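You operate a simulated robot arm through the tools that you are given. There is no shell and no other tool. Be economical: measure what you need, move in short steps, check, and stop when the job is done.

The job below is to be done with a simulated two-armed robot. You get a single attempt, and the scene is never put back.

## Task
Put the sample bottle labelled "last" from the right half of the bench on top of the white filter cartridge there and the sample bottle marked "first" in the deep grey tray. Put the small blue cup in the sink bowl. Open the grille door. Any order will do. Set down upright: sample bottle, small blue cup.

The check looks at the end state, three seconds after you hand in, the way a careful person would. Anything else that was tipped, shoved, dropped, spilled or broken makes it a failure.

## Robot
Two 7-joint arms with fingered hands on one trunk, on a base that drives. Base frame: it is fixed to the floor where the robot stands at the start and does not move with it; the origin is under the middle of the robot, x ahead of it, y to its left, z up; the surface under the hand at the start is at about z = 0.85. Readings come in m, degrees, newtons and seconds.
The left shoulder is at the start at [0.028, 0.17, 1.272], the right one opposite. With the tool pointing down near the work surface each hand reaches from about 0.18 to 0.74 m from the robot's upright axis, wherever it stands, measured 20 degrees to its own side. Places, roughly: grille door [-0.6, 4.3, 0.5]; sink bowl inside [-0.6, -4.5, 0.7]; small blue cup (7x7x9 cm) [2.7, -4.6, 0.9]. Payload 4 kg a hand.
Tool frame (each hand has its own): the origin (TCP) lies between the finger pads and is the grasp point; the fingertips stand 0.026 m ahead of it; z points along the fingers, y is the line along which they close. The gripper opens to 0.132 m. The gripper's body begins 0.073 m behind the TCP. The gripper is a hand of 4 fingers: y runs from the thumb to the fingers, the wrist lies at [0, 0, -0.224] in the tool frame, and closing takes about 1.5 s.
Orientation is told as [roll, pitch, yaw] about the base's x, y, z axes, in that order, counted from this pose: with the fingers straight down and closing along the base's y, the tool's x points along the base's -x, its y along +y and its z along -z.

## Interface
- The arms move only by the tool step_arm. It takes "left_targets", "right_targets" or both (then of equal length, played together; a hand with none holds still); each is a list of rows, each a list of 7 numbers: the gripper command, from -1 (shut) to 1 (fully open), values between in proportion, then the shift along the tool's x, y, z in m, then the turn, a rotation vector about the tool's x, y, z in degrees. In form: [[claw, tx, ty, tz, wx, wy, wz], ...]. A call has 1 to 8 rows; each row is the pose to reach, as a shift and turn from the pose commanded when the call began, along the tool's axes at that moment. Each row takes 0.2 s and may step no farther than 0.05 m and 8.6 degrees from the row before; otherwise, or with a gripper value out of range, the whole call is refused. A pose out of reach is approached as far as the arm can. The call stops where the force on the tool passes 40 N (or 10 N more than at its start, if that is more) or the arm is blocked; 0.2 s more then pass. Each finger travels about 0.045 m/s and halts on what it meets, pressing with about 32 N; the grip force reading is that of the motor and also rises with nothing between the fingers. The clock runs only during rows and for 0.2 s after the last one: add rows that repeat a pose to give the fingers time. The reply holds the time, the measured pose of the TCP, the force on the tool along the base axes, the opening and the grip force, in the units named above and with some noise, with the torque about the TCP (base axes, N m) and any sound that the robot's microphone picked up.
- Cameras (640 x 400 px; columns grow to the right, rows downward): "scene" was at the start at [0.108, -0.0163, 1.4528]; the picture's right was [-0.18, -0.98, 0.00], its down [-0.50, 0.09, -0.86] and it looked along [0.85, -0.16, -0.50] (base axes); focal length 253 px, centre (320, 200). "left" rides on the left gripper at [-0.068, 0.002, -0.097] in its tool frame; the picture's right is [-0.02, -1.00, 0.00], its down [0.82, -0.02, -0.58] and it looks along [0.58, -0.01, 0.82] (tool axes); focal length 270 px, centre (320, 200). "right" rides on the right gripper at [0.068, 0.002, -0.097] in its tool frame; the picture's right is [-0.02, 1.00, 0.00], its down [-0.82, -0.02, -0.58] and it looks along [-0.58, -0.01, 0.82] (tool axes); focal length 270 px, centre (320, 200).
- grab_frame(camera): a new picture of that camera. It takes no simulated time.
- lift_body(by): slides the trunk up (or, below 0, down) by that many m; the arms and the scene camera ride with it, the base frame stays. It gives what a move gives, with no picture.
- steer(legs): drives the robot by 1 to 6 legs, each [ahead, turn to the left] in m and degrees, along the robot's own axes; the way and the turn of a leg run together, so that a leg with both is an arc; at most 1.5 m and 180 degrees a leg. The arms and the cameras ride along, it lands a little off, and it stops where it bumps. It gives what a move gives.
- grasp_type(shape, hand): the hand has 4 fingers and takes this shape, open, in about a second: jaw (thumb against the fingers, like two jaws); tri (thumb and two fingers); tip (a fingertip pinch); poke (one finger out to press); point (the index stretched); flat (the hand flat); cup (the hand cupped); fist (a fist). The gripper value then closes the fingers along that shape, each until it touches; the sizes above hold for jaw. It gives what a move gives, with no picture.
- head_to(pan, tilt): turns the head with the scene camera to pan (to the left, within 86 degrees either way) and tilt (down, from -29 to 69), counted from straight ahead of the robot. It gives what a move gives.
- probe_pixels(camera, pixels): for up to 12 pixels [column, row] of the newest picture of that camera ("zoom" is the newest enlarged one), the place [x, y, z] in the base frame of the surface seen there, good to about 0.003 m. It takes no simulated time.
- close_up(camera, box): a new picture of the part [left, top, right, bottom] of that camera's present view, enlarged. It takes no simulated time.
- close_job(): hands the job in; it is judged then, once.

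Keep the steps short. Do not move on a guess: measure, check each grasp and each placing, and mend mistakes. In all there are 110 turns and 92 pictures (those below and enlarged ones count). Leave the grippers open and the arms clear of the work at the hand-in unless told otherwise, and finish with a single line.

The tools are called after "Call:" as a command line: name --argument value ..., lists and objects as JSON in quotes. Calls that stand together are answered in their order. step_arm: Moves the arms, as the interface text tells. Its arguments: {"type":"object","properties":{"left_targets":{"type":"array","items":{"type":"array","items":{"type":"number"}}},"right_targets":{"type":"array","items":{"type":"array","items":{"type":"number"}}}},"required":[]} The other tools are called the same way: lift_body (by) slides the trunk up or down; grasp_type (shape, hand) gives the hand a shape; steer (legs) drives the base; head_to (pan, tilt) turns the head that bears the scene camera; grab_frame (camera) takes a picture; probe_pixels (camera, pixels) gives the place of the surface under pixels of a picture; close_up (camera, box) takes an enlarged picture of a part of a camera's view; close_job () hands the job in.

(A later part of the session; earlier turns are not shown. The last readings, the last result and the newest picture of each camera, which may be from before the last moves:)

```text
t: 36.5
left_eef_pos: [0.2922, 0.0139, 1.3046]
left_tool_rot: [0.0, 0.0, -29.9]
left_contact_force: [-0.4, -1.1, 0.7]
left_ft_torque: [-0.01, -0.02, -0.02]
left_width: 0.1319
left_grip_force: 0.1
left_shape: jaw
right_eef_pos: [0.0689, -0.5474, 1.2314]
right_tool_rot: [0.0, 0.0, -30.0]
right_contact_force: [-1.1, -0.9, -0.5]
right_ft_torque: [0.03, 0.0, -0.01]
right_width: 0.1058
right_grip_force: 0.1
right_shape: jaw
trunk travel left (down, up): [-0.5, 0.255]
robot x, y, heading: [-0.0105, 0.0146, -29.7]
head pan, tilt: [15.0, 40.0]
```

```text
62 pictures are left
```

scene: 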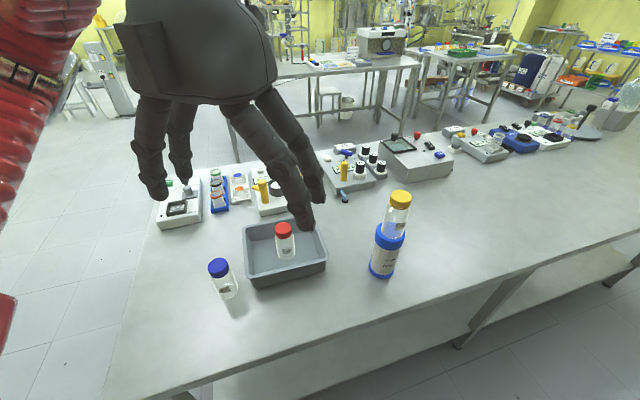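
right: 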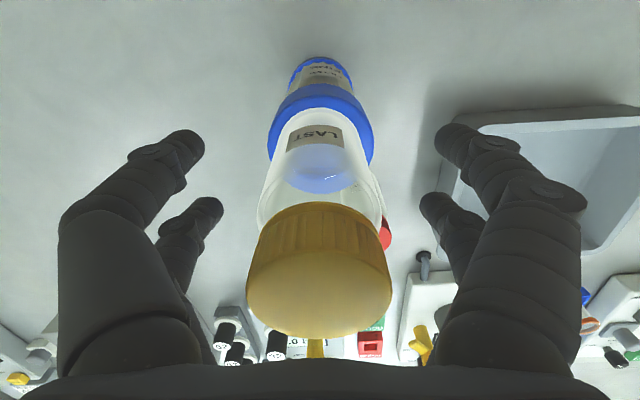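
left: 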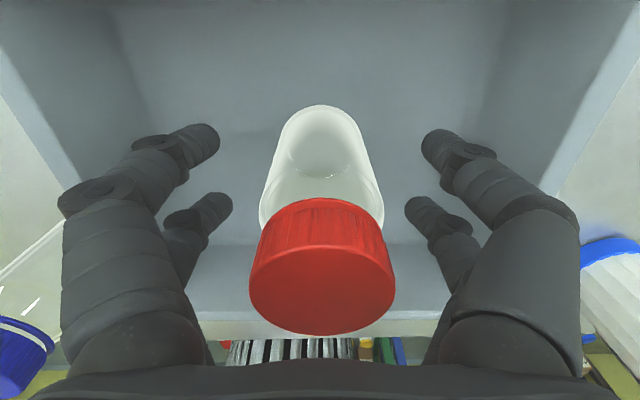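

Both bottles are placed. Now I look around to plan the drive: to the right, then to the left.

Call:
head_to --pan -60 --tilt 20

Call:
grab_frame --camera "scene"

Call:
head_to --pan -20 --tilt 10

Call:
grab_frame --camera "scene"

```text
t: 38.0
left_eef_pos: [0.2933, 0.0122, 1.305]
left_tool_rot: [-0.1, -0.1, -29.8]
left_contact_force: [1.0, -0.3, 0.3]
left_ft_torque: [0.04, 0.03, 0.0]
left_width: 0.1319
left_grip_force: 0.0
left_shape: jaw
right_eef_pos: [0.0682, -0.5495, 1.2299]
right_tool_rot: [0.0, 0.0, -29.8]
right_contact_force: [-0.4, -0.4, 0.0]
right_ft_torque: [-0.01, -0.07, -0.01]
right_width: 0.1057
right_grip_force: 0.1
right_shape: jaw
trunk travel left (down, up): [-0.5, 0.255]
robot x, y, heading: [-0.0075, 0.0176, -29.4]
head pan, tilt: [-60.0, 20.0]
```

```text
61 pictures are left
```

scene: 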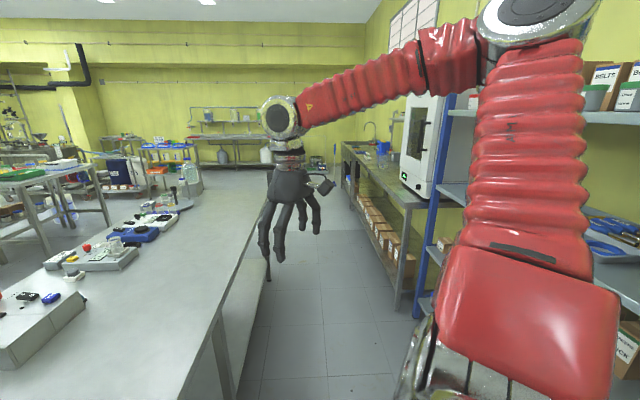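

```text
t: 39.1
left_eef_pos: [0.2942, 0.013, 1.3032]
left_tool_rot: [-0.1, 0.0, -29.9]
left_contact_force: [0.5, 0.4, 0.1]
left_ft_torque: [0.0, -0.01, 0.0]
left_width: 0.1318
left_grip_force: 0.0
left_shape: jaw
right_eef_pos: [0.0691, -0.5476, 1.2315]
right_tool_rot: [0.1, 0.0, -30.0]
right_contact_force: [-0.7, 0.0, 0.4]
right_ft_torque: [0.0, -0.01, -0.02]
right_width: 0.1055
right_grip_force: 0.1
right_shape: jaw
trunk travel left (down, up): [-0.5, 0.255]
robot x, y, heading: [-0.007, 0.0163, -29.4]
head pan, tilt: [-20.0, 10.0]
```

```text
60 pictures are left
```

scene: 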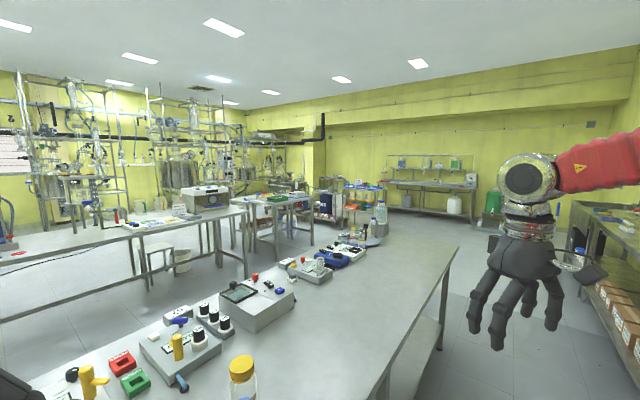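

An aisle runs to the right (-y). I measure its edges and the far objects.

Call:
probe_pixels --camera "scene" --pixels '[[458, 250], [440, 345], [380, 390], [500, 255], [560, 320], [600, 305], [375, 205], [350, 240], [410, 215], [620, 225], [480, 245], [300, 235]]'

Call:
close_up --camera "scene" --box '[230, 150, 480, 290]'

```text
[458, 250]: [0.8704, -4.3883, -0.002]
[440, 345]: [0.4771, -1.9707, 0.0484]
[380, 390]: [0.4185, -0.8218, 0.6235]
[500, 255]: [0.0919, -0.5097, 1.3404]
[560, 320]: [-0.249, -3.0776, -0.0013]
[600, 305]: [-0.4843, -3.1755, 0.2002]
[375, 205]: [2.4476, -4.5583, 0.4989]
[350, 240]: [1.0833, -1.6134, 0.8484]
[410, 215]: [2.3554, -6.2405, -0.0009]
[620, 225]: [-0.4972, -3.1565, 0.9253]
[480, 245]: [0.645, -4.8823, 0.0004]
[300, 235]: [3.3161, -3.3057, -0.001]
```

```text
2.56 times, centred on (355, 220) of scene
```

zoom: 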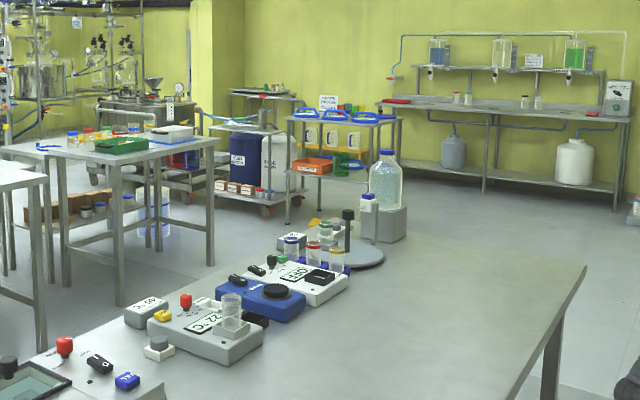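

The aisle spans x ≈ -0.45 to 0.38, and the bench ends near y = -2. I tuck the right hand in and turn to face down the aisle.

Call:
step_arm --right_targets '[[1, 0.01, 0.04, 0, 0, 0, 0], [1, 0.02, 0.08, 0, 0, 0, 0], [1, 0.03, 0.12, 0, 0, 0, 0], [1, 0.04, 0.16, 0, 0, 0, 0], [1, 0.04, 0.2, -0.03, 0, 0, 0], [1, 0.04, 0.22, -0.06, 0, 0, 0]]'

Call:
steer --legs '[[0, -60]]'

Call:
head_to --pan 0 --tilt 25

Call:
grab_frame --camera "scene"

```text
t: 40.5
left_eef_pos: [0.2934, 0.014, 1.3055]
left_tool_rot: [-0.1, 0.0, -30.0]
left_contact_force: [0.1, 0.6, 0.1]
left_ft_torque: [0.01, 0.02, 0.0]
left_width: 0.1318
left_grip_force: 0.1
left_shape: jaw
right_eef_pos: [0.1439, -0.3379, 1.2891]
right_tool_rot: [0.0, 0.0, -30.1]
right_contact_force: [-0.7, -1.2, -0.4]
right_ft_torque: [0.01, 0.0, -0.01]
right_width: 0.1321
right_grip_force: 0.0
right_shape: jaw
trunk travel left (down, up): [-0.5, 0.255]
robot x, y, heading: [-0.0108, 0.012, -29.4]
head pan, tilt: [-20.0, 10.0]
```

```text
t: 43.9
left_eef_pos: [0.1391, -0.2489, 1.3027]
left_tool_rot: [0.0, 0.0, -90.1]
left_contact_force: [0.1, 0.4, -0.1]
left_ft_torque: [-0.03, 0.0, 0.01]
left_width: 0.1318
left_grip_force: 0.1
left_shape: jaw
right_eef_pos: [-0.2399, -0.295, 1.2907]
right_tool_rot: [0.1, 0.1, -90.0]
right_contact_force: [0.5, -0.2, -0.6]
right_ft_torque: [0.0, -0.02, 0.0]
right_width: 0.1318
right_grip_force: 0.1
right_shape: jaw
trunk travel left (down, up): [-0.5, 0.255]
robot x, y, heading: [0.0278, 0.0172, -89.2]
head pan, tilt: [-20.0, 10.0]
```

```text
t: 44.7
left_eef_pos: [0.1437, -0.2473, 1.3039]
left_tool_rot: [-0.2, 0.0, -89.9]
left_contact_force: [0.9, 0.2, 0.2]
left_ft_torque: [0.01, 0.06, -0.01]
left_width: 0.132
left_grip_force: 0.0
left_shape: jaw
right_eef_pos: [-0.2355, -0.2933, 1.2906]
right_tool_rot: [-0.2, 0.0, -90.0]
right_contact_force: [0.7, 0.3, 0.8]
right_ft_torque: [-0.01, 0.04, 0.0]
right_width: 0.132
right_grip_force: 0.1
right_shape: jaw
trunk travel left (down, up): [-0.5, 0.255]
robot x, y, heading: [0.0279, 0.0206, -89.0]
head pan, tilt: [0.0, 25.0]
```

```text
58 pictures are left
```

scene: 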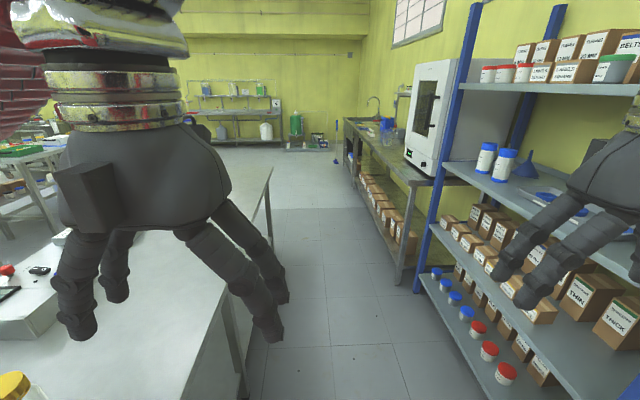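

The rack on the right looks close to the right hand, so I measure it.

Call:
probe_pixels --camera "scene" --pixels '[[438, 200], [430, 260], [560, 300], [555, 90], [420, 178], [500, 385], [350, 140], [385, 170], [240, 390], [375, 132]]'

```text
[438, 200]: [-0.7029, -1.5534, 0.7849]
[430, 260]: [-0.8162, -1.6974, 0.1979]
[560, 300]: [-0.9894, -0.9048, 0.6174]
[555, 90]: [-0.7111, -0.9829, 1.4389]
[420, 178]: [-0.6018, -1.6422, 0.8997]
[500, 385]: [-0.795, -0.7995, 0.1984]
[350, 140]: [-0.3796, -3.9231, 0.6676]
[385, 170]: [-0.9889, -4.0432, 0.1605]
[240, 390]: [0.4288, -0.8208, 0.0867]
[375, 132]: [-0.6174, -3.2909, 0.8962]
```

The rack edge is at x = -0.70, so there is room. I drive 3 m down the aisle.

Call:
steer --legs '[[1.5, 0], [1.5, 0]]'

Call:
head_to --pan 55 --tilt 20

Call:
grab_frame --camera "scene"

Call:
head_to --pan -30 --tilt 25

Call:
grab_frame --camera "scene"

```text
t: 59.4
left_eef_pos: [0.1732, -3.2618, 1.3043]
left_tool_rot: [0.0, 0.2, -90.6]
left_contact_force: [-0.7, 0.1, 0.0]
left_ft_torque: [0.01, 0.0, 0.0]
left_width: 0.1319
left_grip_force: 0.0
left_shape: jaw
right_eef_pos: [-0.2058, -3.3039, 1.2914]
right_tool_rot: [-0.1, 0.1, -90.7]
right_contact_force: [0.8, -0.5, -0.9]
right_ft_torque: [0.01, 0.0, 0.0]
right_width: 0.1322
right_grip_force: 0.0
right_shape: jaw
trunk travel left (down, up): [-0.5, 0.255]
robot x, y, heading: [0.0627, -2.9939, -89.7]
head pan, tilt: [0.0, 25.0]
```

```text
t: 60.7
left_eef_pos: [0.1731, -3.2612, 1.3062]
left_tool_rot: [0.0, 0.1, -90.6]
left_contact_force: [-0.1, 0.0, -0.4]
left_ft_torque: [0.05, -0.02, 0.0]
left_width: 0.1321
left_grip_force: 0.1
left_shape: jaw
right_eef_pos: [-0.2059, -3.3027, 1.2911]
right_tool_rot: [-0.1, 0.0, -90.6]
right_contact_force: [-0.6, -0.4, -0.8]
right_ft_torque: [0.01, 0.02, 0.0]
right_width: 0.132
right_grip_force: 0.1
right_shape: jaw
trunk travel left (down, up): [-0.5, 0.255]
robot x, y, heading: [0.0616, -2.995, -89.9]
head pan, tilt: [55.0, 20.0]
```

```text
57 pictures are left
```

scene: 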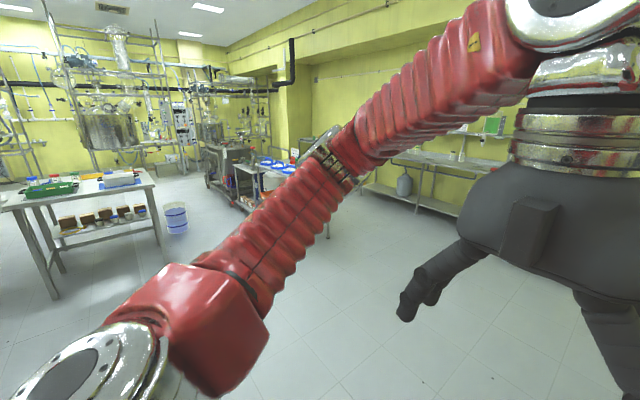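

```text
t: 62.3
left_eef_pos: [0.1748, -3.2617, 1.306]
left_tool_rot: [0.0, 0.1, -90.6]
left_contact_force: [-0.6, 0.3, -0.1]
left_ft_torque: [0.01, -0.03, 0.02]
left_width: 0.1321
left_grip_force: 0.0
left_shape: jaw
right_eef_pos: [-0.206, -3.3025, 1.2917]
right_tool_rot: [0.0, 0.0, -90.6]
right_contact_force: [0.1, -0.2, -1.1]
right_ft_torque: [0.01, 0.01, -0.04]
right_width: 0.1321
right_grip_force: 0.0
right_shape: jaw
trunk travel left (down, up): [-0.5, 0.255]
robot x, y, heading: [0.0661, -2.9946, -89.8]
head pan, tilt: [-30.0, 25.0]
```

```text
56 pictures are left
```

scene: 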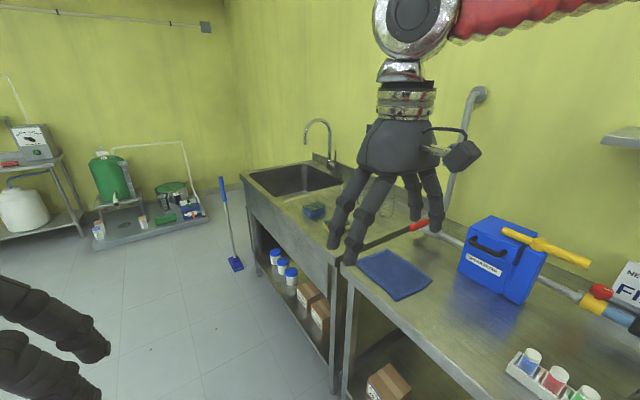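

The sink is in view on the right. Next I turn towards the shelf with the cup and drive partway.

Call:
steer --legs '[[0, 46], [1.4, 0], [0, 44]]'

Call:
head_to --pan -20 --tilt 25

Call:
grab_frame --camera "scene"

```text
t: 74.0
left_eef_pos: [1.3346, -3.8587, 1.3055]
left_tool_rot: [0.0, 0.1, -1.0]
left_contact_force: [-0.5, 0.5, -0.2]
left_ft_torque: [0.0, -0.03, -0.02]
left_width: 0.1321
left_grip_force: 0.0
left_shape: jaw
right_eef_pos: [1.3742, -4.2385, 1.292]
right_tool_rot: [0.0, 0.1, -1.0]
right_contact_force: [-0.1, 0.6, -0.4]
right_ft_torque: [0.02, -0.03, 0.02]
right_width: 0.1321
right_grip_force: 0.1
right_shape: jaw
trunk travel left (down, up): [-0.5, 0.255]
robot x, y, heading: [1.0657, -4.0068, -0.6]
head pan, tilt: [-30.0, 25.0]
```

```text
t: 74.7
left_eef_pos: [1.3341, -3.8584, 1.3048]
left_tool_rot: [-0.2, 0.1, -0.9]
left_contact_force: [-0.4, 0.6, 0.1]
left_ft_torque: [-0.02, 0.02, 0.01]
left_width: 0.1321
left_grip_force: 0.2
left_shape: jaw
right_eef_pos: [1.3711, -4.238, 1.2929]
right_tool_rot: [-0.1, -0.1, -1.0]
right_contact_force: [1.1, -0.5, -0.3]
right_ft_torque: [-0.05, 0.03, -0.01]
right_width: 0.1321
right_grip_force: 0.0
right_shape: jaw
trunk travel left (down, up): [-0.5, 0.255]
robot x, y, heading: [1.068, -4.0076, -0.8]
head pan, tilt: [-20.0, 25.0]
```

```text
55 pictures are left
```

scene: 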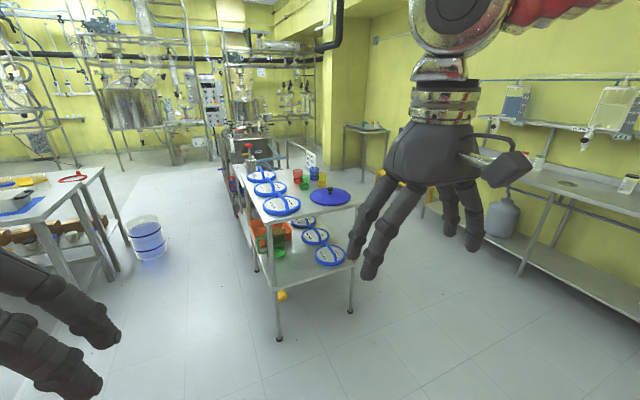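

Call:
close_up --camera "scene" --box '[225, 135, 385, 235]'

Call:
probe_pixels --camera "scene" --pixels '[[315, 174], [322, 180], [305, 183], [298, 175], [330, 197], [266, 219], [357, 205], [285, 205], [272, 188], [240, 175], [280, 340], [350, 310]]'

```text
4.00 times, centred on (305, 185) of scene
```

zoom: 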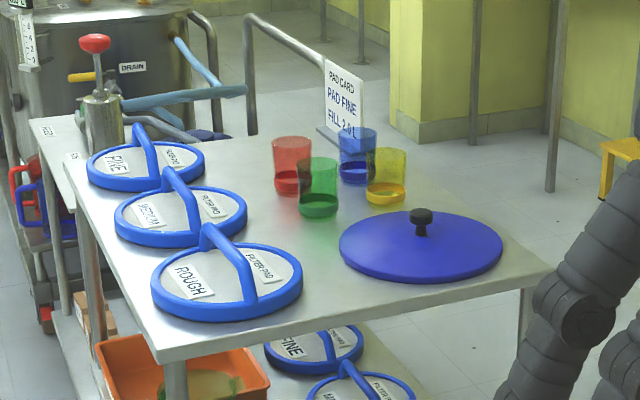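

```text
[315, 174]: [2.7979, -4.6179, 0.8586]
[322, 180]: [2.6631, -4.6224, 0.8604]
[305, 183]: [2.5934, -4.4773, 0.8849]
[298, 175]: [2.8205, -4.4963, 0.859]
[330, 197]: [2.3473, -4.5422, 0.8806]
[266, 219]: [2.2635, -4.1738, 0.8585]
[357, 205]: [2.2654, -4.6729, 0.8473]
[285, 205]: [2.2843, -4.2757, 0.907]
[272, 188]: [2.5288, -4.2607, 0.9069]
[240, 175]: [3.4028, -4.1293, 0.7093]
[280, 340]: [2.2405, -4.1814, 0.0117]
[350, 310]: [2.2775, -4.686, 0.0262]
```

The table top is at z = 0.858. The cups (red, green, yellow, blue, with liquid) stand near its far right corner, and blue is best reached from the -y side. I drive round to there.

Call:
steer --legs '[[0, -54.5], [1.46, 0], [0, 55]]'

Call:
head_to --pan 10 --tilt 28

Call:
grab_frame --camera "scene"

```text
t: 87.1
left_eef_pos: [2.1999, -5.0812, 1.3061]
left_tool_rot: [-0.1, 0.0, -6.6]
left_contact_force: [0.2, -0.3, -0.2]
left_ft_torque: [-0.01, 0.02, -0.01]
left_width: 0.1319
left_grip_force: 0.0
left_shape: jaw
right_eef_pos: [2.201, -5.4638, 1.2931]
right_tool_rot: [-0.1, 0.2, -6.5]
right_contact_force: [0.3, 0.6, -0.4]
right_ft_torque: [-0.07, 0.03, 0.01]
right_width: 0.132
right_grip_force: 0.0
right_shape: jaw
trunk travel left (down, up): [-0.5, 0.255]
robot x, y, heading: [1.9121, -5.2387, -5.6]
head pan, tilt: [-20.0, 25.0]
stopped in leg 3: the robot was blocked; the commanded pose is now the measured one
```

```text
t: 88.1
left_eef_pos: [2.1998, -5.0837, 1.3062]
left_tool_rot: [0.0, 0.0, -6.6]
left_contact_force: [-0.2, 0.6, 0.2]
left_ft_torque: [0.0, 0.01, 0.0]
left_width: 0.1322
left_grip_force: 0.0
left_shape: jaw
right_eef_pos: [2.2018, -5.4671, 1.2932]
right_tool_rot: [0.2, 0.1, -6.8]
right_contact_force: [0.3, -0.1, -0.5]
right_ft_torque: [0.0, -0.01, 0.02]
right_width: 0.1322
right_grip_force: 0.2
right_shape: jaw
trunk travel left (down, up): [-0.5, 0.255]
robot x, y, heading: [1.9119, -5.2361, -5.7]
head pan, tilt: [10.0, 28.0]
```

```text
53 pictures are left
```

scene: 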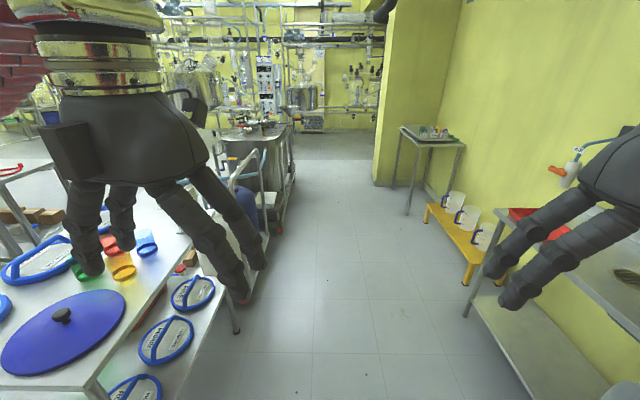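

The turn was blocked at the last 5°. I measure the surroundings and look to the right side.

Call:
probe_pixels --camera "scene" --pixels '[[468, 312], [560, 385], [620, 250], [235, 330], [90, 392], [185, 250], [148, 243], [122, 262], [108, 243], [500, 300], [150, 300], [180, 340]]'

Call:
head_to --pan -70 --tilt 35

Call:
grab_frame --camera "scene"

```text
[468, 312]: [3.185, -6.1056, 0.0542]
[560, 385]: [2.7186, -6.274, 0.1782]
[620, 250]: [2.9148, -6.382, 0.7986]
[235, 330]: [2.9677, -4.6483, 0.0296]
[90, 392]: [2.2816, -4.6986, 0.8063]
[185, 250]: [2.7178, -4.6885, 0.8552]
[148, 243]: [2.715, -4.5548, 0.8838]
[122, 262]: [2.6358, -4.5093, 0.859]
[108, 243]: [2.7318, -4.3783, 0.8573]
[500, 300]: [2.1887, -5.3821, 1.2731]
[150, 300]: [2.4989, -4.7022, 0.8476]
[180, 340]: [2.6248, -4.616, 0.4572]
```

```text
t: 89.6
left_eef_pos: [2.1992, -5.0848, 1.3058]
left_tool_rot: [0.0, 0.0, -6.7]
left_contact_force: [-0.5, 0.2, -0.2]
left_ft_torque: [0.04, 0.02, 0.01]
left_width: 0.1319
left_grip_force: 0.0
left_shape: jaw
right_eef_pos: [2.1999, -5.4669, 1.2926]
right_tool_rot: [0.3, 0.1, -6.7]
right_contact_force: [-0.8, -0.6, 0.4]
right_ft_torque: [-0.01, 0.04, -0.04]
right_width: 0.1316
right_grip_force: 0.1
right_shape: jaw
trunk travel left (down, up): [-0.5, 0.255]
robot x, y, heading: [1.9108, -5.2364, -5.9]
head pan, tilt: [-70.0, 35.0]
```

```text
52 pictures are left
```

scene: 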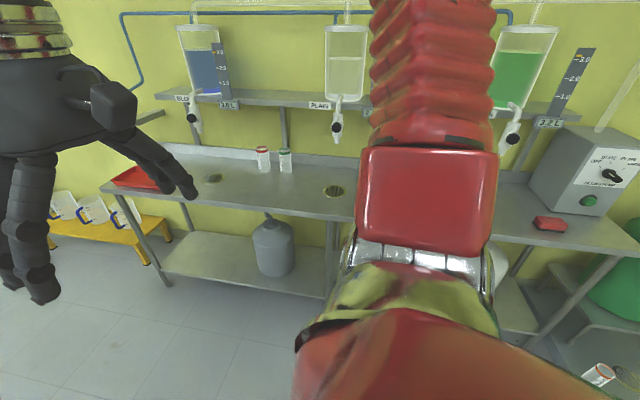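

Nothing visible is touching. I try the remaining small turn.

Call:
steer --legs '[[0, 4]]'

```text
t: 90.5
left_eef_pos: [2.1862, -5.0648, 1.3062]
left_tool_rot: [-0.2, -0.1, -2.7]
left_contact_force: [0.3, -0.8, -0.4]
left_ft_torque: [0.0, -0.03, -0.01]
left_width: 0.1319
left_grip_force: 0.0
left_shape: jaw
right_eef_pos: [2.2143, -5.4456, 1.2937]
right_tool_rot: [0.2, 0.1, -2.7]
right_contact_force: [0.0, -0.2, -0.1]
right_ft_torque: [-0.05, 0.0, -0.01]
right_width: 0.1323
right_grip_force: 0.0
right_shape: jaw
trunk travel left (down, up): [-0.5, 0.255]
robot x, y, heading: [1.9134, -5.245, -1.6]
head pan, tilt: [-70.0, 35.0]
```

The turn worked. I drive 0.72 m ahead, turn to face the table, and look.

Call:
steer --legs '[[0.72, 0], [0, 91]]'

Call:
head_to --pan -5 --tilt 40

Call:
grab_frame --camera "scene"

```text
t: 97.0
left_eef_pos: [2.6693, -4.9402, 1.3068]
left_tool_rot: [-0.1, 0.0, 47.8]
left_contact_force: [1.2, 0.4, -0.3]
left_ft_torque: [-0.02, -0.03, 0.0]
left_width: 0.1318
left_grip_force: 0.1
left_shape: jaw
right_eef_pos: [2.9811, -5.1614, 1.2942]
right_tool_rot: [0.3, 0.3, 47.9]
right_contact_force: [-1.0, 0.9, 0.1]
right_ft_torque: [-0.06, 0.03, -0.01]
right_width: 0.132
right_grip_force: 0.0
right_shape: jaw
trunk travel left (down, up): [-0.5, 0.255]
robot x, y, heading: [2.659, -5.2963, 50.2]
head pan, tilt: [-70.0, 35.0]
stopped in leg 2: the robot was blocked; the commanded pose is now the measured one
```

```text
t: 98.3
left_eef_pos: [2.6712, -4.9425, 1.3086]
left_tool_rot: [0.0, -0.1, 47.8]
left_contact_force: [0.2, 0.0, 0.7]
left_ft_torque: [0.02, 0.0, -0.02]
left_width: 0.132
left_grip_force: 0.0
left_shape: jaw
right_eef_pos: [2.9838, -5.1639, 1.2957]
right_tool_rot: [0.3, 0.0, 48.0]
right_contact_force: [1.1, -0.2, -0.3]
right_ft_torque: [0.01, 0.01, -0.02]
right_width: 0.1318
right_grip_force: 0.0
right_shape: jaw
trunk travel left (down, up): [-0.5, 0.255]
robot x, y, heading: [2.6584, -5.2924, 50.2]
head pan, tilt: [-5.0, 40.0]
```

```text
51 pictures are left
```

scene: 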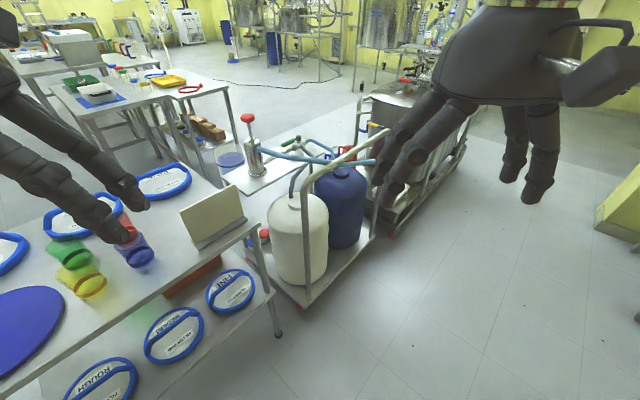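

It was blocked again at 50°, though nothing is visibly touching. I retry part of the turn.

Call:
steer --legs '[[0, 20]]'

```text
t: 99.9
left_eef_pos: [2.5507, -4.9576, 1.3087]
left_tool_rot: [0.1, 0.1, 68.0]
left_contact_force: [0.8, 0.5, -0.5]
left_ft_torque: [0.0, 0.02, 0.0]
left_width: 0.132
left_grip_force: 0.1
left_shape: jaw
right_eef_pos: [2.9193, -5.0569, 1.2934]
right_tool_rot: [0.2, 0.1, 68.0]
right_contact_force: [-0.3, -0.9, 1.5]
right_ft_torque: [-0.01, 0.0, -0.01]
right_width: 0.132
right_grip_force: 0.1
right_shape: jaw
trunk travel left (down, up): [-0.5, 0.255]
robot x, y, heading: [2.6821, -5.2958, 70.5]
head pan, tilt: [-5.0, 40.0]
```

Call:
steer --legs '[[0, 20]]'

Call:
head_to --pan 0 --tilt 45

Call:
grab_frame --camera "scene"

```text
t: 101.5
left_eef_pos: [2.4423, -5.0197, 1.3073]
left_tool_rot: [0.0, 0.1, 87.8]
left_contact_force: [0.8, 0.7, 0.1]
left_ft_torque: [-0.01, 0.01, -0.01]
left_width: 0.1322
left_grip_force: 0.1
left_shape: jaw
right_eef_pos: [2.824, -4.9877, 1.2955]
right_tool_rot: [0.3, 0.2, 87.9]
right_contact_force: [-1.2, 0.0, -0.1]
right_ft_torque: [0.01, 0.04, 0.03]
right_width: 0.1321
right_grip_force: 0.1
right_shape: jaw
trunk travel left (down, up): [-0.5, 0.255]
robot x, y, heading: [2.6917, -5.2936, 90.6]
head pan, tilt: [-5.0, 40.0]
```

```text
t: 102.2
left_eef_pos: [2.4423, -5.0203, 1.3076]
left_tool_rot: [0.0, 0.0, 87.6]
left_contact_force: [-0.5, -0.3, 0.6]
left_ft_torque: [-0.02, -0.01, 0.01]
left_width: 0.1319
left_grip_force: 0.1
left_shape: jaw
right_eef_pos: [2.8226, -4.9877, 1.2961]
right_tool_rot: [0.1, 0.1, 87.8]
right_contact_force: [-0.9, -0.2, 0.0]
right_ft_torque: [0.0, -0.02, 0.05]
right_width: 0.1319
right_grip_force: 0.1
right_shape: jaw
trunk travel left (down, up): [-0.5, 0.255]
robot x, y, heading: [2.6932, -5.296, 90.3]
head pan, tilt: [0.0, 45.0]
```

```text
50 pictures are left
```

scene: 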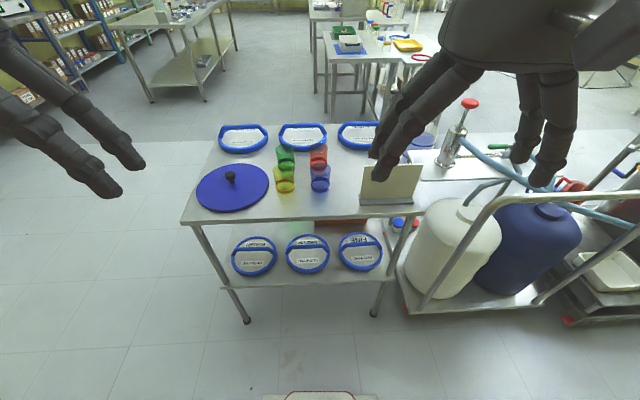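

I now face the table. Blue is in front-right of the 2×2 cluster, with a sign card to its right. I enlarge and measure.

Call:
close_up --camera "scene" --box '[260, 135, 420, 215]'

Call:
probe_pixels --camera "scene" --pixels '[[320, 170], [311, 168], [329, 168], [320, 187], [285, 187], [285, 170], [318, 158], [286, 155], [377, 203], [365, 175], [412, 200], [420, 175]]'

```text
4.00 times, centred on (340, 175) of scene
```

zoom: 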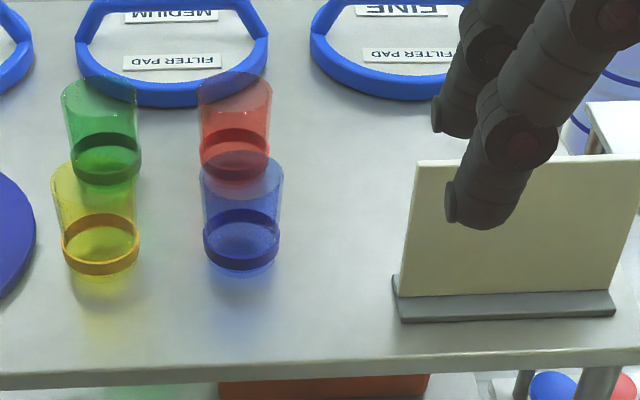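

```text
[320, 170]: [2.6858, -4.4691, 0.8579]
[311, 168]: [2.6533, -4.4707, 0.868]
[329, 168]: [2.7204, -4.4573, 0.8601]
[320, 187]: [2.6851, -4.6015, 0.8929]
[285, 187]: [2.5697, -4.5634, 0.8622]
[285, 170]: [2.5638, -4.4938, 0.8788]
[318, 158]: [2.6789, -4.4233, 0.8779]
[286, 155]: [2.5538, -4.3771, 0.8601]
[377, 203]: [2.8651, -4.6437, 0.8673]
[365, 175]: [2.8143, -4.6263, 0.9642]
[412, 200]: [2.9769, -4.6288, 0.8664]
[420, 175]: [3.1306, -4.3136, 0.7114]
```

Blue's centre is about (2.685, -4.60). Yellow is 0.11 m to its left and red 0.11 m behind it. I drive 0.15 m closer so the right hand reaches it.

Call:
steer --legs '[[0.15, 0]]'

Call:
grab_frame --camera "scene"

```text
t: 103.6
left_eef_pos: [2.4408, -4.8667, 1.3083]
left_tool_rot: [0.0, 0.0, 87.8]
left_contact_force: [-0.2, 0.4, 0.1]
left_ft_torque: [-0.03, -0.03, 0.01]
left_width: 0.1319
left_grip_force: 0.1
left_shape: jaw
right_eef_pos: [2.8229, -4.8343, 1.2942]
right_tool_rot: [0.3, 0.2, 87.9]
right_contact_force: [-0.2, 0.1, -0.5]
right_ft_torque: [-0.01, -0.02, -0.02]
right_width: 0.1322
right_grip_force: 0.0
right_shape: jaw
trunk travel left (down, up): [-0.5, 0.255]
robot x, y, heading: [2.6878, -5.1449, 90.5]
head pan, tilt: [0.0, 45.0]
```

```text
48 pictures are left
```

scene: 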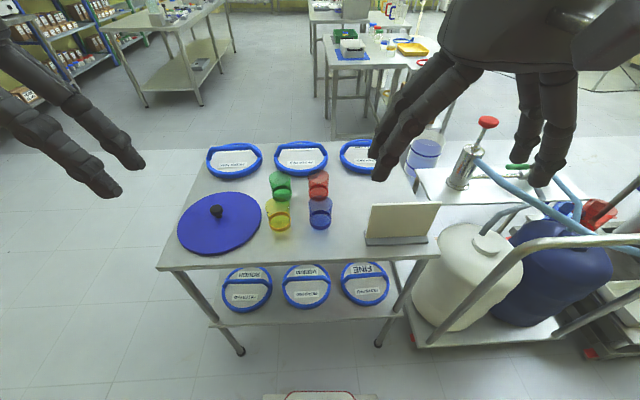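

Now I move the right hand over the blue cup, staying at z ≈ 1.15.

Call:
step_arm --right_targets '[[1, -0.033, 0.021, 0.01, 0, 0, 0], [1, -0.066, 0.042, 0.02, 0, 0, 0], [0.8, -0.098, 0.063, 0.04, 0, 0, -1], [0.6, -0.131, 0.084, 0.06, 0, 0, -2], [0.5, -0.164, 0.104, 0.08, 0, 0, -2], [0.5, -0.196, 0.125, 0.11, 0, 0, -2], [0.5, -0.229, 0.146, 0.14, 0, 0, -2], [0.5, -0.229, 0.146, 0.14, 0, 0, -2]]'

Call:
grab_frame --camera "right"

Call:
grab_frame --camera "scene"

```text
t: 105.4
left_eef_pos: [2.4403, -4.8695, 1.3101]
left_tool_rot: [0.0, -0.2, 87.8]
left_contact_force: [-0.5, -0.1, 0.5]
left_ft_torque: [0.01, -0.03, -0.01]
left_width: 0.1318
left_grip_force: 0.0
left_shape: jaw
right_eef_pos: [2.8062, -4.6724, 1.1639]
right_tool_rot: [0.5, 0.0, 89.8]
right_contact_force: [-0.2, -0.3, 0.3]
right_ft_torque: [0.01, 0.0, 0.01]
right_width: 0.0992
right_grip_force: 0.1
right_shape: jaw
right hand out of reach, approached as far as the arm can: row 2, 3, 4, 5, 6, 7, 8
trunk travel left (down, up): [-0.5, 0.255]
robot x, y, heading: [2.6919, -5.1462, 90.7]
head pan, tilt: [0.0, 45.0]
```

```text
47 pictures are left
```

right: 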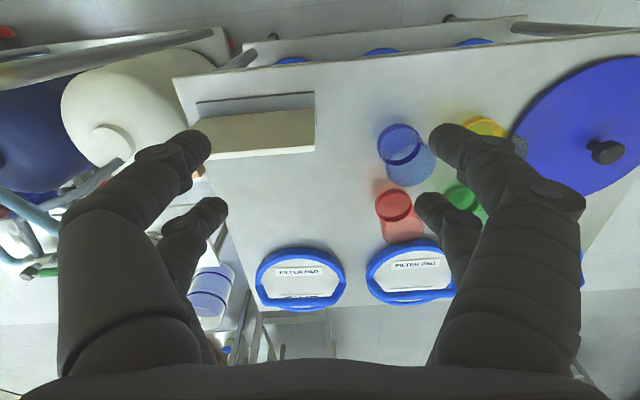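

```text
46 pictures are left
```

scene: 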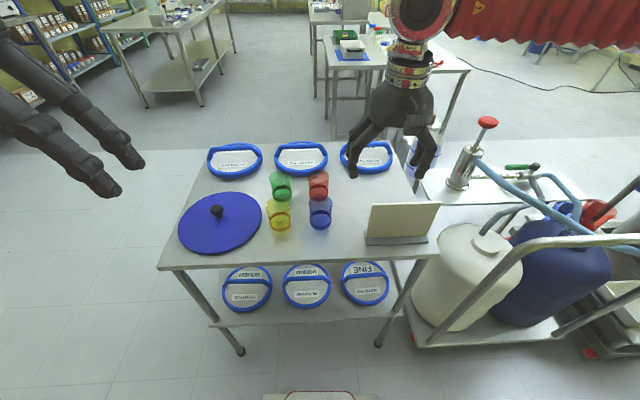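

The right hand can't reach across that far. I turn the base 20° left so the cup lies on the right hand's own side; the fingertips at 1.14 stay above everything on the table.

Call:
steer --legs '[[0, 20]]'

Call:
grab_frame --camera "right"

```text
t: 107.0
left_eef_pos: [2.3628, -4.9753, 1.3088]
left_tool_rot: [0.0, 0.0, 108.0]
left_contact_force: [0.3, 0.2, 0.3]
left_ft_torque: [0.02, -0.05, -0.03]
left_width: 0.1318
left_grip_force: 0.0
left_shape: jaw
right_eef_pos: [2.6503, -4.6665, 1.1628]
right_tool_rot: [1.9, -0.6, 110.1]
right_contact_force: [-0.6, -0.5, -0.4]
right_ft_torque: [0.02, -0.04, -0.02]
right_width: 0.0993
right_grip_force: 0.1
right_shape: jaw
trunk travel left (down, up): [-0.5, 0.255]
robot x, y, heading: [2.7131, -5.1441, 110.1]
head pan, tilt: [0.0, 45.0]
```

```text
45 pictures are left
```

right: 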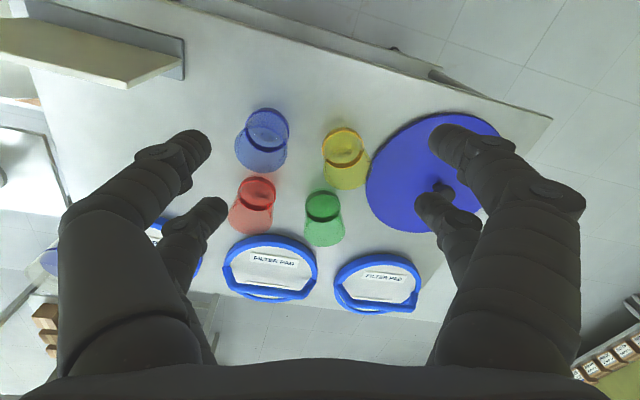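

The hand is now left of the cup and slightly tilted. I level it, bring the yaw back to 90° and shift it over the cup.

Call:
step_arm --right_targets '[[0.5, -0.016, -0.016, 0, 0.5, 0.2, 5], [0.5, -0.032, -0.033, 0, 1, 0.3, 10], [0.5, -0.048, -0.049, 0, 1.5, 0.5, 15], [0.5, -0.063, -0.0655, 0, 1.9, 0.6, 20], [0.5, -0.063, -0.0655, 0.01, 1.9, 0.6, 20]]'

Call:
grab_frame --camera "right"

```text
t: 108.2
left_eef_pos: [2.3626, -4.9754, 1.3096]
left_tool_rot: [-0.1, -0.1, 108.0]
left_contact_force: [-0.4, -0.4, 0.1]
left_ft_torque: [-0.02, -0.01, 0.02]
left_width: 0.1317
left_grip_force: 0.0
left_shape: jaw
right_eef_pos: [2.6911, -4.5848, 1.1526]
right_tool_rot: [0.1, 0.3, 90.0]
right_contact_force: [0.0, 0.2, 0.5]
right_ft_torque: [-0.02, -0.01, -0.01]
right_width: 0.0992
right_grip_force: 0.0
right_shape: jaw
trunk travel left (down, up): [-0.5, 0.255]
robot x, y, heading: [2.7105, -5.1422, 110.4]
head pan, tilt: [0.0, 45.0]
```

```text
44 pictures are left
```

right: 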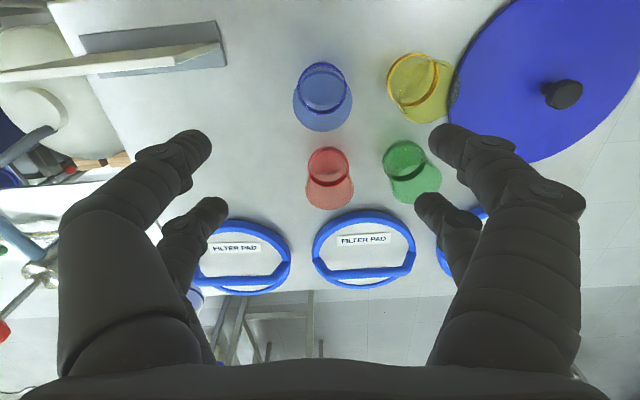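

The cup is about 1.7 cm further ahead. I shift, lower partway and re-check.

Call:
step_arm --right_targets '[[0.5, -0.016, 0.002, 0.02, 0, 0, 0], [0.5, -0.016, 0.002, 0.05, 0, 0, 0], [0.5, -0.016, 0.002, 0.08, 0, 0, 0], [0.5, -0.016, 0.002, 0.11, 0, 0, 0], [0.5, -0.016, 0.002, 0.11, 0, 0, 0]]'

Call:
grab_frame --camera "right"

Call:
close_up --camera "scene" --box '[300, 120, 500, 280]'

```text
t: 109.4
left_eef_pos: [2.364, -4.9757, 1.3093]
left_tool_rot: [0.1, -0.1, 107.8]
left_contact_force: [-0.2, 0.0, -0.3]
left_ft_torque: [-0.01, 0.01, -0.02]
left_width: 0.1322
left_grip_force: 0.0
left_shape: jaw
right_eef_pos: [2.7004, -4.5744, 1.0461]
right_tool_rot: [0.3, 0.3, 90.0]
right_contact_force: [-0.1, -1.6, -0.3]
right_ft_torque: [0.0, 0.01, -0.01]
right_width: 0.0993
right_grip_force: 0.1
right_shape: jaw
right hand out of reach, approached as far as the arm can: row 3, 4, 5
trunk travel left (down, up): [-0.5, 0.255]
robot x, y, heading: [2.7112, -5.1384, 110.6]
head pan, tilt: [0.0, 45.0]
```

```text
43 pictures are left
```

right: 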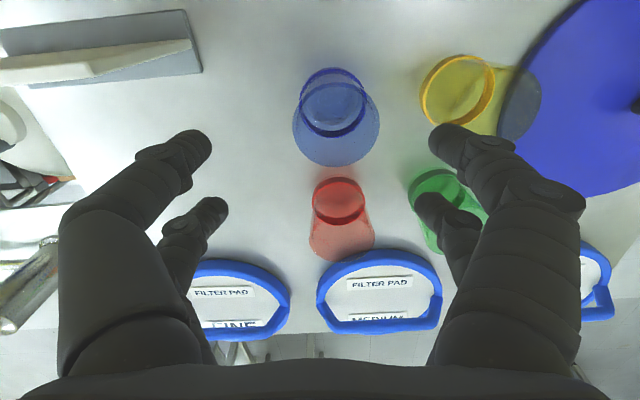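

```text
2.50 times, centred on (400, 200) of scene
```

zoom: 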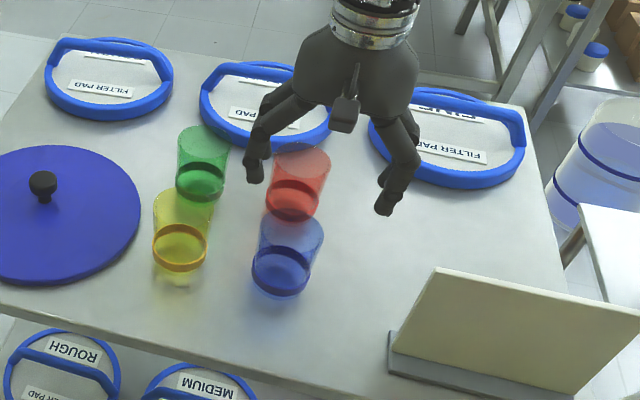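

The hand is again at the edge of its reach although the distance is short, so the elbow may be in an awkward posture. I look at the arm.

Call:
head_to --pan -45 --tilt 15

Call:
grab_frame --camera "scene"

```text
t: 110.5
left_eef_pos: [2.3636, -4.975, 1.3096]
left_tool_rot: [0.0, -0.1, 107.9]
left_contact_force: [0.1, -0.5, 0.2]
left_ft_torque: [-0.02, 0.0, -0.01]
left_width: 0.1321
left_grip_force: 0.1
left_shape: jaw
right_eef_pos: [2.7, -4.574, 1.0455]
right_tool_rot: [0.2, 0.3, 90.0]
right_contact_force: [-0.8, -0.3, -0.1]
right_ft_torque: [0.01, 0.0, -0.01]
right_width: 0.099
right_grip_force: 0.1
right_shape: jaw
trunk travel left (down, up): [-0.5, 0.255]
robot x, y, heading: [2.7072, -5.1387, 110.2]
head pan, tilt: [-45.0, 15.0]
```

```text
41 pictures are left
```

scene: 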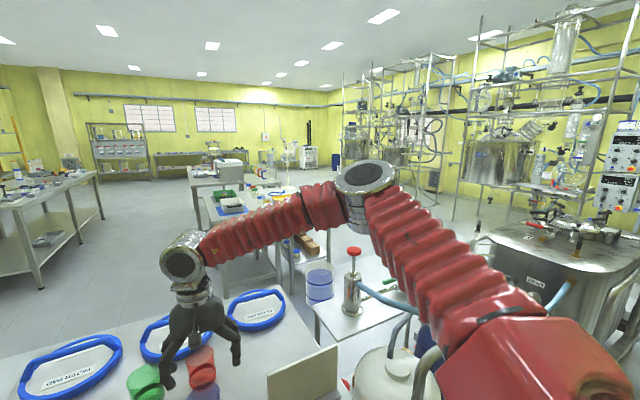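

The elbow is swung far forward. I raise the hand and turn the base another 15° left, so the cup is more on the right hand's side, as with the earlier good grasps.

Call:
step_arm --right_targets '[[0.5, 0.02, 0, -0.04, 0, 0, 0], [0.5, 0.04, 0, -0.08, 0, 0, 0], [0.5, 0.06, 0, -0.12, 0, 0, 0]]'

Call:
steer --legs '[[0, 16]]'

```text
t: 111.3
left_eef_pos: [2.364, -4.9764, 1.3095]
left_tool_rot: [0.0, -0.1, 107.9]
left_contact_force: [0.6, 0.3, 0.2]
left_ft_torque: [0.03, -0.01, -0.01]
left_width: 0.1319
left_grip_force: 0.1
left_shape: jaw
right_eef_pos: [2.7012, -4.6369, 1.1667]
right_tool_rot: [0.1, 0.3, 89.9]
right_contact_force: [0.8, -0.7, 0.3]
right_ft_torque: [0.0, -0.01, -0.01]
right_width: 0.0992
right_grip_force: 0.1
right_shape: jaw
trunk travel left (down, up): [-0.5, 0.255]
robot x, y, heading: [2.7097, -5.139, 110.5]
head pan, tilt: [-45.0, 15.0]
```

```text
t: 112.7
left_eef_pos: [2.3322, -5.0801, 1.3081]
left_tool_rot: [-0.1, -0.2, 123.9]
left_contact_force: [0.0, 0.1, -0.7]
left_ft_torque: [-0.02, -0.01, -0.02]
left_width: 0.132
left_grip_force: 0.1
left_shape: jaw
right_eef_pos: [2.5647, -4.6597, 1.1668]
right_tool_rot: [0.1, 0.3, 106.1]
right_contact_force: [0.2, -0.4, 0.3]
right_ft_torque: [0.03, 0.03, -0.01]
right_width: 0.0993
right_grip_force: 0.1
right_shape: jaw
trunk travel left (down, up): [-0.5, 0.255]
robot x, y, heading: [2.723, -5.1354, 126.3]
head pan, tilt: [-45.0, 15.0]
```

Now to the cup at (2.6875, -4.572), with yaw back to 90° and z 1.10.

Call:
step_arm --right_targets '[[0.5, -0.01, -0.0285, 0, 0, 0, 4], [0.5, -0.02, -0.057, 0.005, 0, 0, 8], [0.5, -0.03, -0.0855, 0.01, 0, 0, 12], [0.5, -0.04, -0.114, 0.02, 0, 0, 16], [0.5, -0.0505, -0.1426, 0.04, 0, 0, 16], [0.5, -0.0505, -0.1426, 0.066, 0, 0, 16], [0.5, -0.0505, -0.1426, 0.066, 0, 0, 16]]'

Call:
step_arm --right_targets '[[0.5, 0, 0, 0.025, 0, 0, 0], [0.5, 0, 0, 0.05, 0, 0, 0], [0.5, 0, 0, 0.05, 0, 0, 0]]'

Call:
grab_frame --camera "right"

```text
t: 114.3
left_eef_pos: [2.3337, -5.0792, 1.3108]
left_tool_rot: [0.0, -0.1, 123.8]
left_contact_force: [-0.3, -0.3, -1.1]
left_ft_torque: [-0.03, 0.02, 0.02]
left_width: 0.1317
left_grip_force: 0.0
left_shape: jaw
right_eef_pos: [2.6869, -4.5735, 1.0996]
right_tool_rot: [0.0, 0.3, 89.9]
right_contact_force: [0.2, 0.2, -1.3]
right_ft_torque: [0.02, 0.01, 0.03]
right_width: 0.0991
right_grip_force: 0.0
right_shape: jaw
trunk travel left (down, up): [-0.5, 0.255]
robot x, y, heading: [2.7247, -5.1355, 126.6]
head pan, tilt: [-45.0, 15.0]
```

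```text
t: 115.1
left_eef_pos: [2.3304, -5.0794, 1.3098]
left_tool_rot: [0.0, -0.1, 123.9]
left_contact_force: [-0.2, -0.2, -0.3]
left_ft_torque: [0.02, 0.02, -0.02]
left_width: 0.132
left_grip_force: 0.0
left_shape: jaw
right_eef_pos: [2.6874, -4.5723, 1.0498]
right_tool_rot: [0.0, 0.3, 90.0]
right_contact_force: [-0.2, 0.2, -0.4]
right_ft_torque: [0.01, -0.01, -0.02]
right_width: 0.0989
right_grip_force: 0.1
right_shape: jaw
trunk travel left (down, up): [-0.5, 0.255]
robot x, y, heading: [2.7222, -5.1317, 126.3]
head pan, tilt: [-45.0, 15.0]
```

```text
40 pictures are left
```

right: 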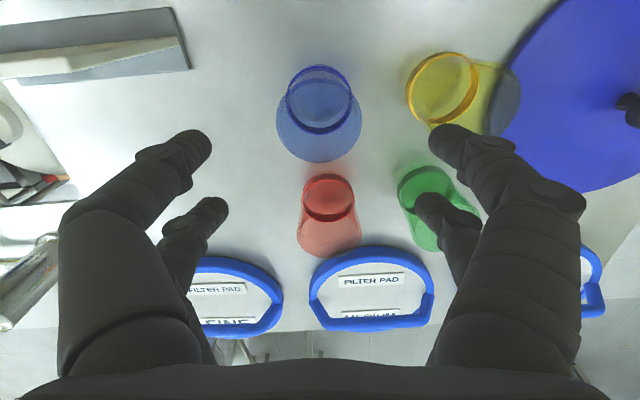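

The rim is centred (319, 123). I lower to z ≈ 0.965 and check the clearances.

Call:
step_arm --right_targets '[[0.5, 0, 0, 0.025, 0, 0, 0], [0.5, 0, 0, 0.05, 0, 0, 0], [0.5, 0, 0, 0.07, 0, 0, 0], [0.5, 0, 0, 0.085, 0, 0, 0], [0.5, 0, 0, 0.085, 0, 0, 0]]'

Call:
grab_frame --camera "right"

Call:
head_to --pan -35 --tilt 42

Call:
grab_frame --camera "scene"

```text
t: 116.3
left_eef_pos: [2.332, -5.0788, 1.3094]
left_tool_rot: [0.0, -0.2, 123.9]
left_contact_force: [0.6, -1.9, 0.1]
left_ft_torque: [0.0, 0.0, 0.04]
left_width: 0.132
left_grip_force: 0.1
left_shape: jaw
right_eef_pos: [2.6869, -4.5731, 0.9651]
right_tool_rot: [-0.1, 0.4, 90.1]
right_contact_force: [0.5, 0.6, 0.4]
right_ft_torque: [-0.02, 0.02, 0.0]
right_width: 0.0988
right_grip_force: 0.0
right_shape: jaw
trunk travel left (down, up): [-0.5, 0.255]
robot x, y, heading: [2.7221, -5.1324, 126.2]
head pan, tilt: [-45.0, 15.0]
```

```text
39 pictures are left
```

right: 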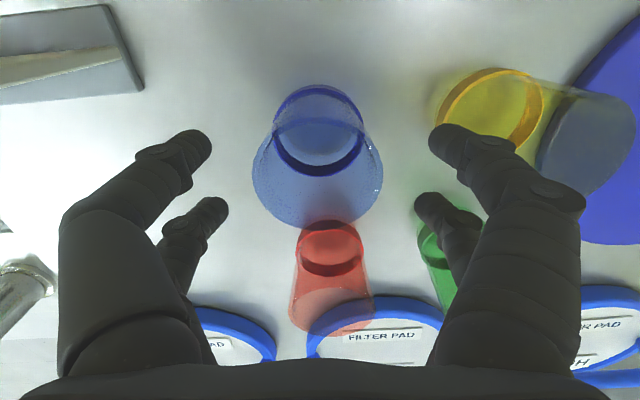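

```text
t: 117.2
left_eef_pos: [2.3334, -5.0799, 1.3095]
left_tool_rot: [0.1, -0.2, 123.9]
left_contact_force: [0.4, -0.1, 0.6]
left_ft_torque: [-0.01, 0.03, 0.03]
left_width: 0.132
left_grip_force: 0.1
left_shape: jaw
right_eef_pos: [2.6866, -4.5722, 0.9647]
right_tool_rot: [0.1, 0.3, 90.0]
right_contact_force: [0.5, 1.2, -0.1]
right_ft_torque: [-0.01, 0.01, -0.02]
right_width: 0.0988
right_grip_force: 0.0
right_shape: jaw
trunk travel left (down, up): [-0.5, 0.255]
robot x, y, heading: [2.7251, -5.1333, 126.5]
head pan, tilt: [-35.0, 42.0]
```

```text
38 pictures are left
```

scene: 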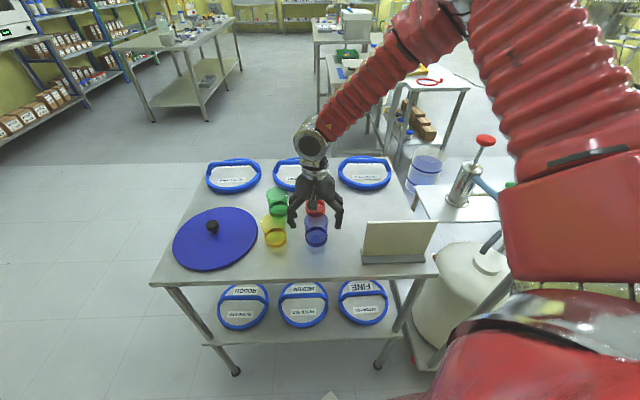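

The clearances are good. I lower to z ≈ 0.922 and close gradually.

Call:
step_arm --right_targets '[[0.5, 0, 0, 0.015, 0, 0, 0], [0.5, 0, 0, 0.03, 0, 0, 0], [0.5, 0, 0, 0.043, 0, 0, 0], [0.5, 0, 0, 0.043, 0, 0, 0]]'

Call:
step_arm --right_targets '[[0.2, 0, 0, 0, 0, 0, 0], [-0.1, 0, 0, 0, 0, 0, 0], [-0.4, 0, 0, 0, 0, 0, 0], [-0.7, 0, 0, 0, 0, 0, 0], [-1, 0, 0, 0, 0, 0, 0], [-1, 0, 0, 0, 0, 0, 0], [-1, 0, 0, 0, 0, 0, 0]]'

Call:
grab_frame --camera "right"

```text
t: 118.2
left_eef_pos: [2.3331, -5.078, 1.3094]
left_tool_rot: [0.1, -0.1, 123.8]
left_contact_force: [0.2, 0.2, 0.0]
left_ft_torque: [-0.03, -0.01, -0.01]
left_width: 0.1316
left_grip_force: 0.0
left_shape: jaw
right_eef_pos: [2.6867, -4.5733, 0.9204]
right_tool_rot: [0.0, 0.3, 89.9]
right_contact_force: [0.3, -0.1, 0.9]
right_ft_torque: [-0.03, 0.02, 0.01]
right_width: 0.0992
right_grip_force: 0.1
right_shape: jaw
trunk travel left (down, up): [-0.5, 0.255]
robot x, y, heading: [2.7249, -5.1337, 126.2]
head pan, tilt: [-35.0, 42.0]
```

```text
t: 119.8
left_eef_pos: [2.3325, -5.0777, 1.3097]
left_tool_rot: [0.0, -0.1, 123.9]
left_contact_force: [-0.6, 0.0, -0.9]
left_ft_torque: [0.01, -0.01, 0.02]
left_width: 0.1319
left_grip_force: 0.1
left_shape: jaw
right_eef_pos: [2.6859, -4.5744, 0.9208]
right_tool_rot: [0.0, 0.2, 90.0]
right_contact_force: [-0.3, 0.4, 0.0]
right_ft_torque: [0.01, 0.01, -0.01]
right_width: 0.0395
right_grip_force: 31.7
right_shape: jaw
trunk travel left (down, up): [-0.5, 0.255]
robot x, y, heading: [2.7216, -5.1349, 126.4]
head pan, tilt: [-35.0, 42.0]
```

```text
37 pictures are left
```

right: 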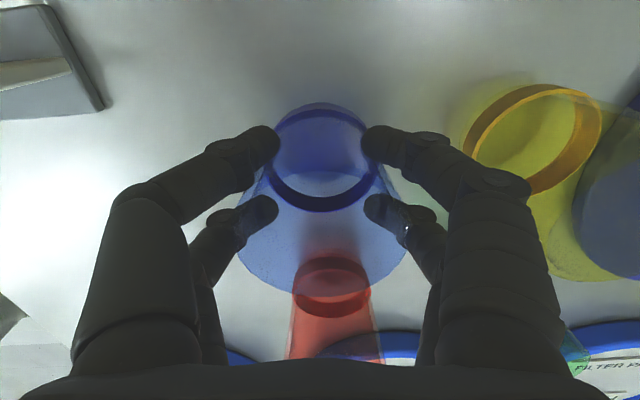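

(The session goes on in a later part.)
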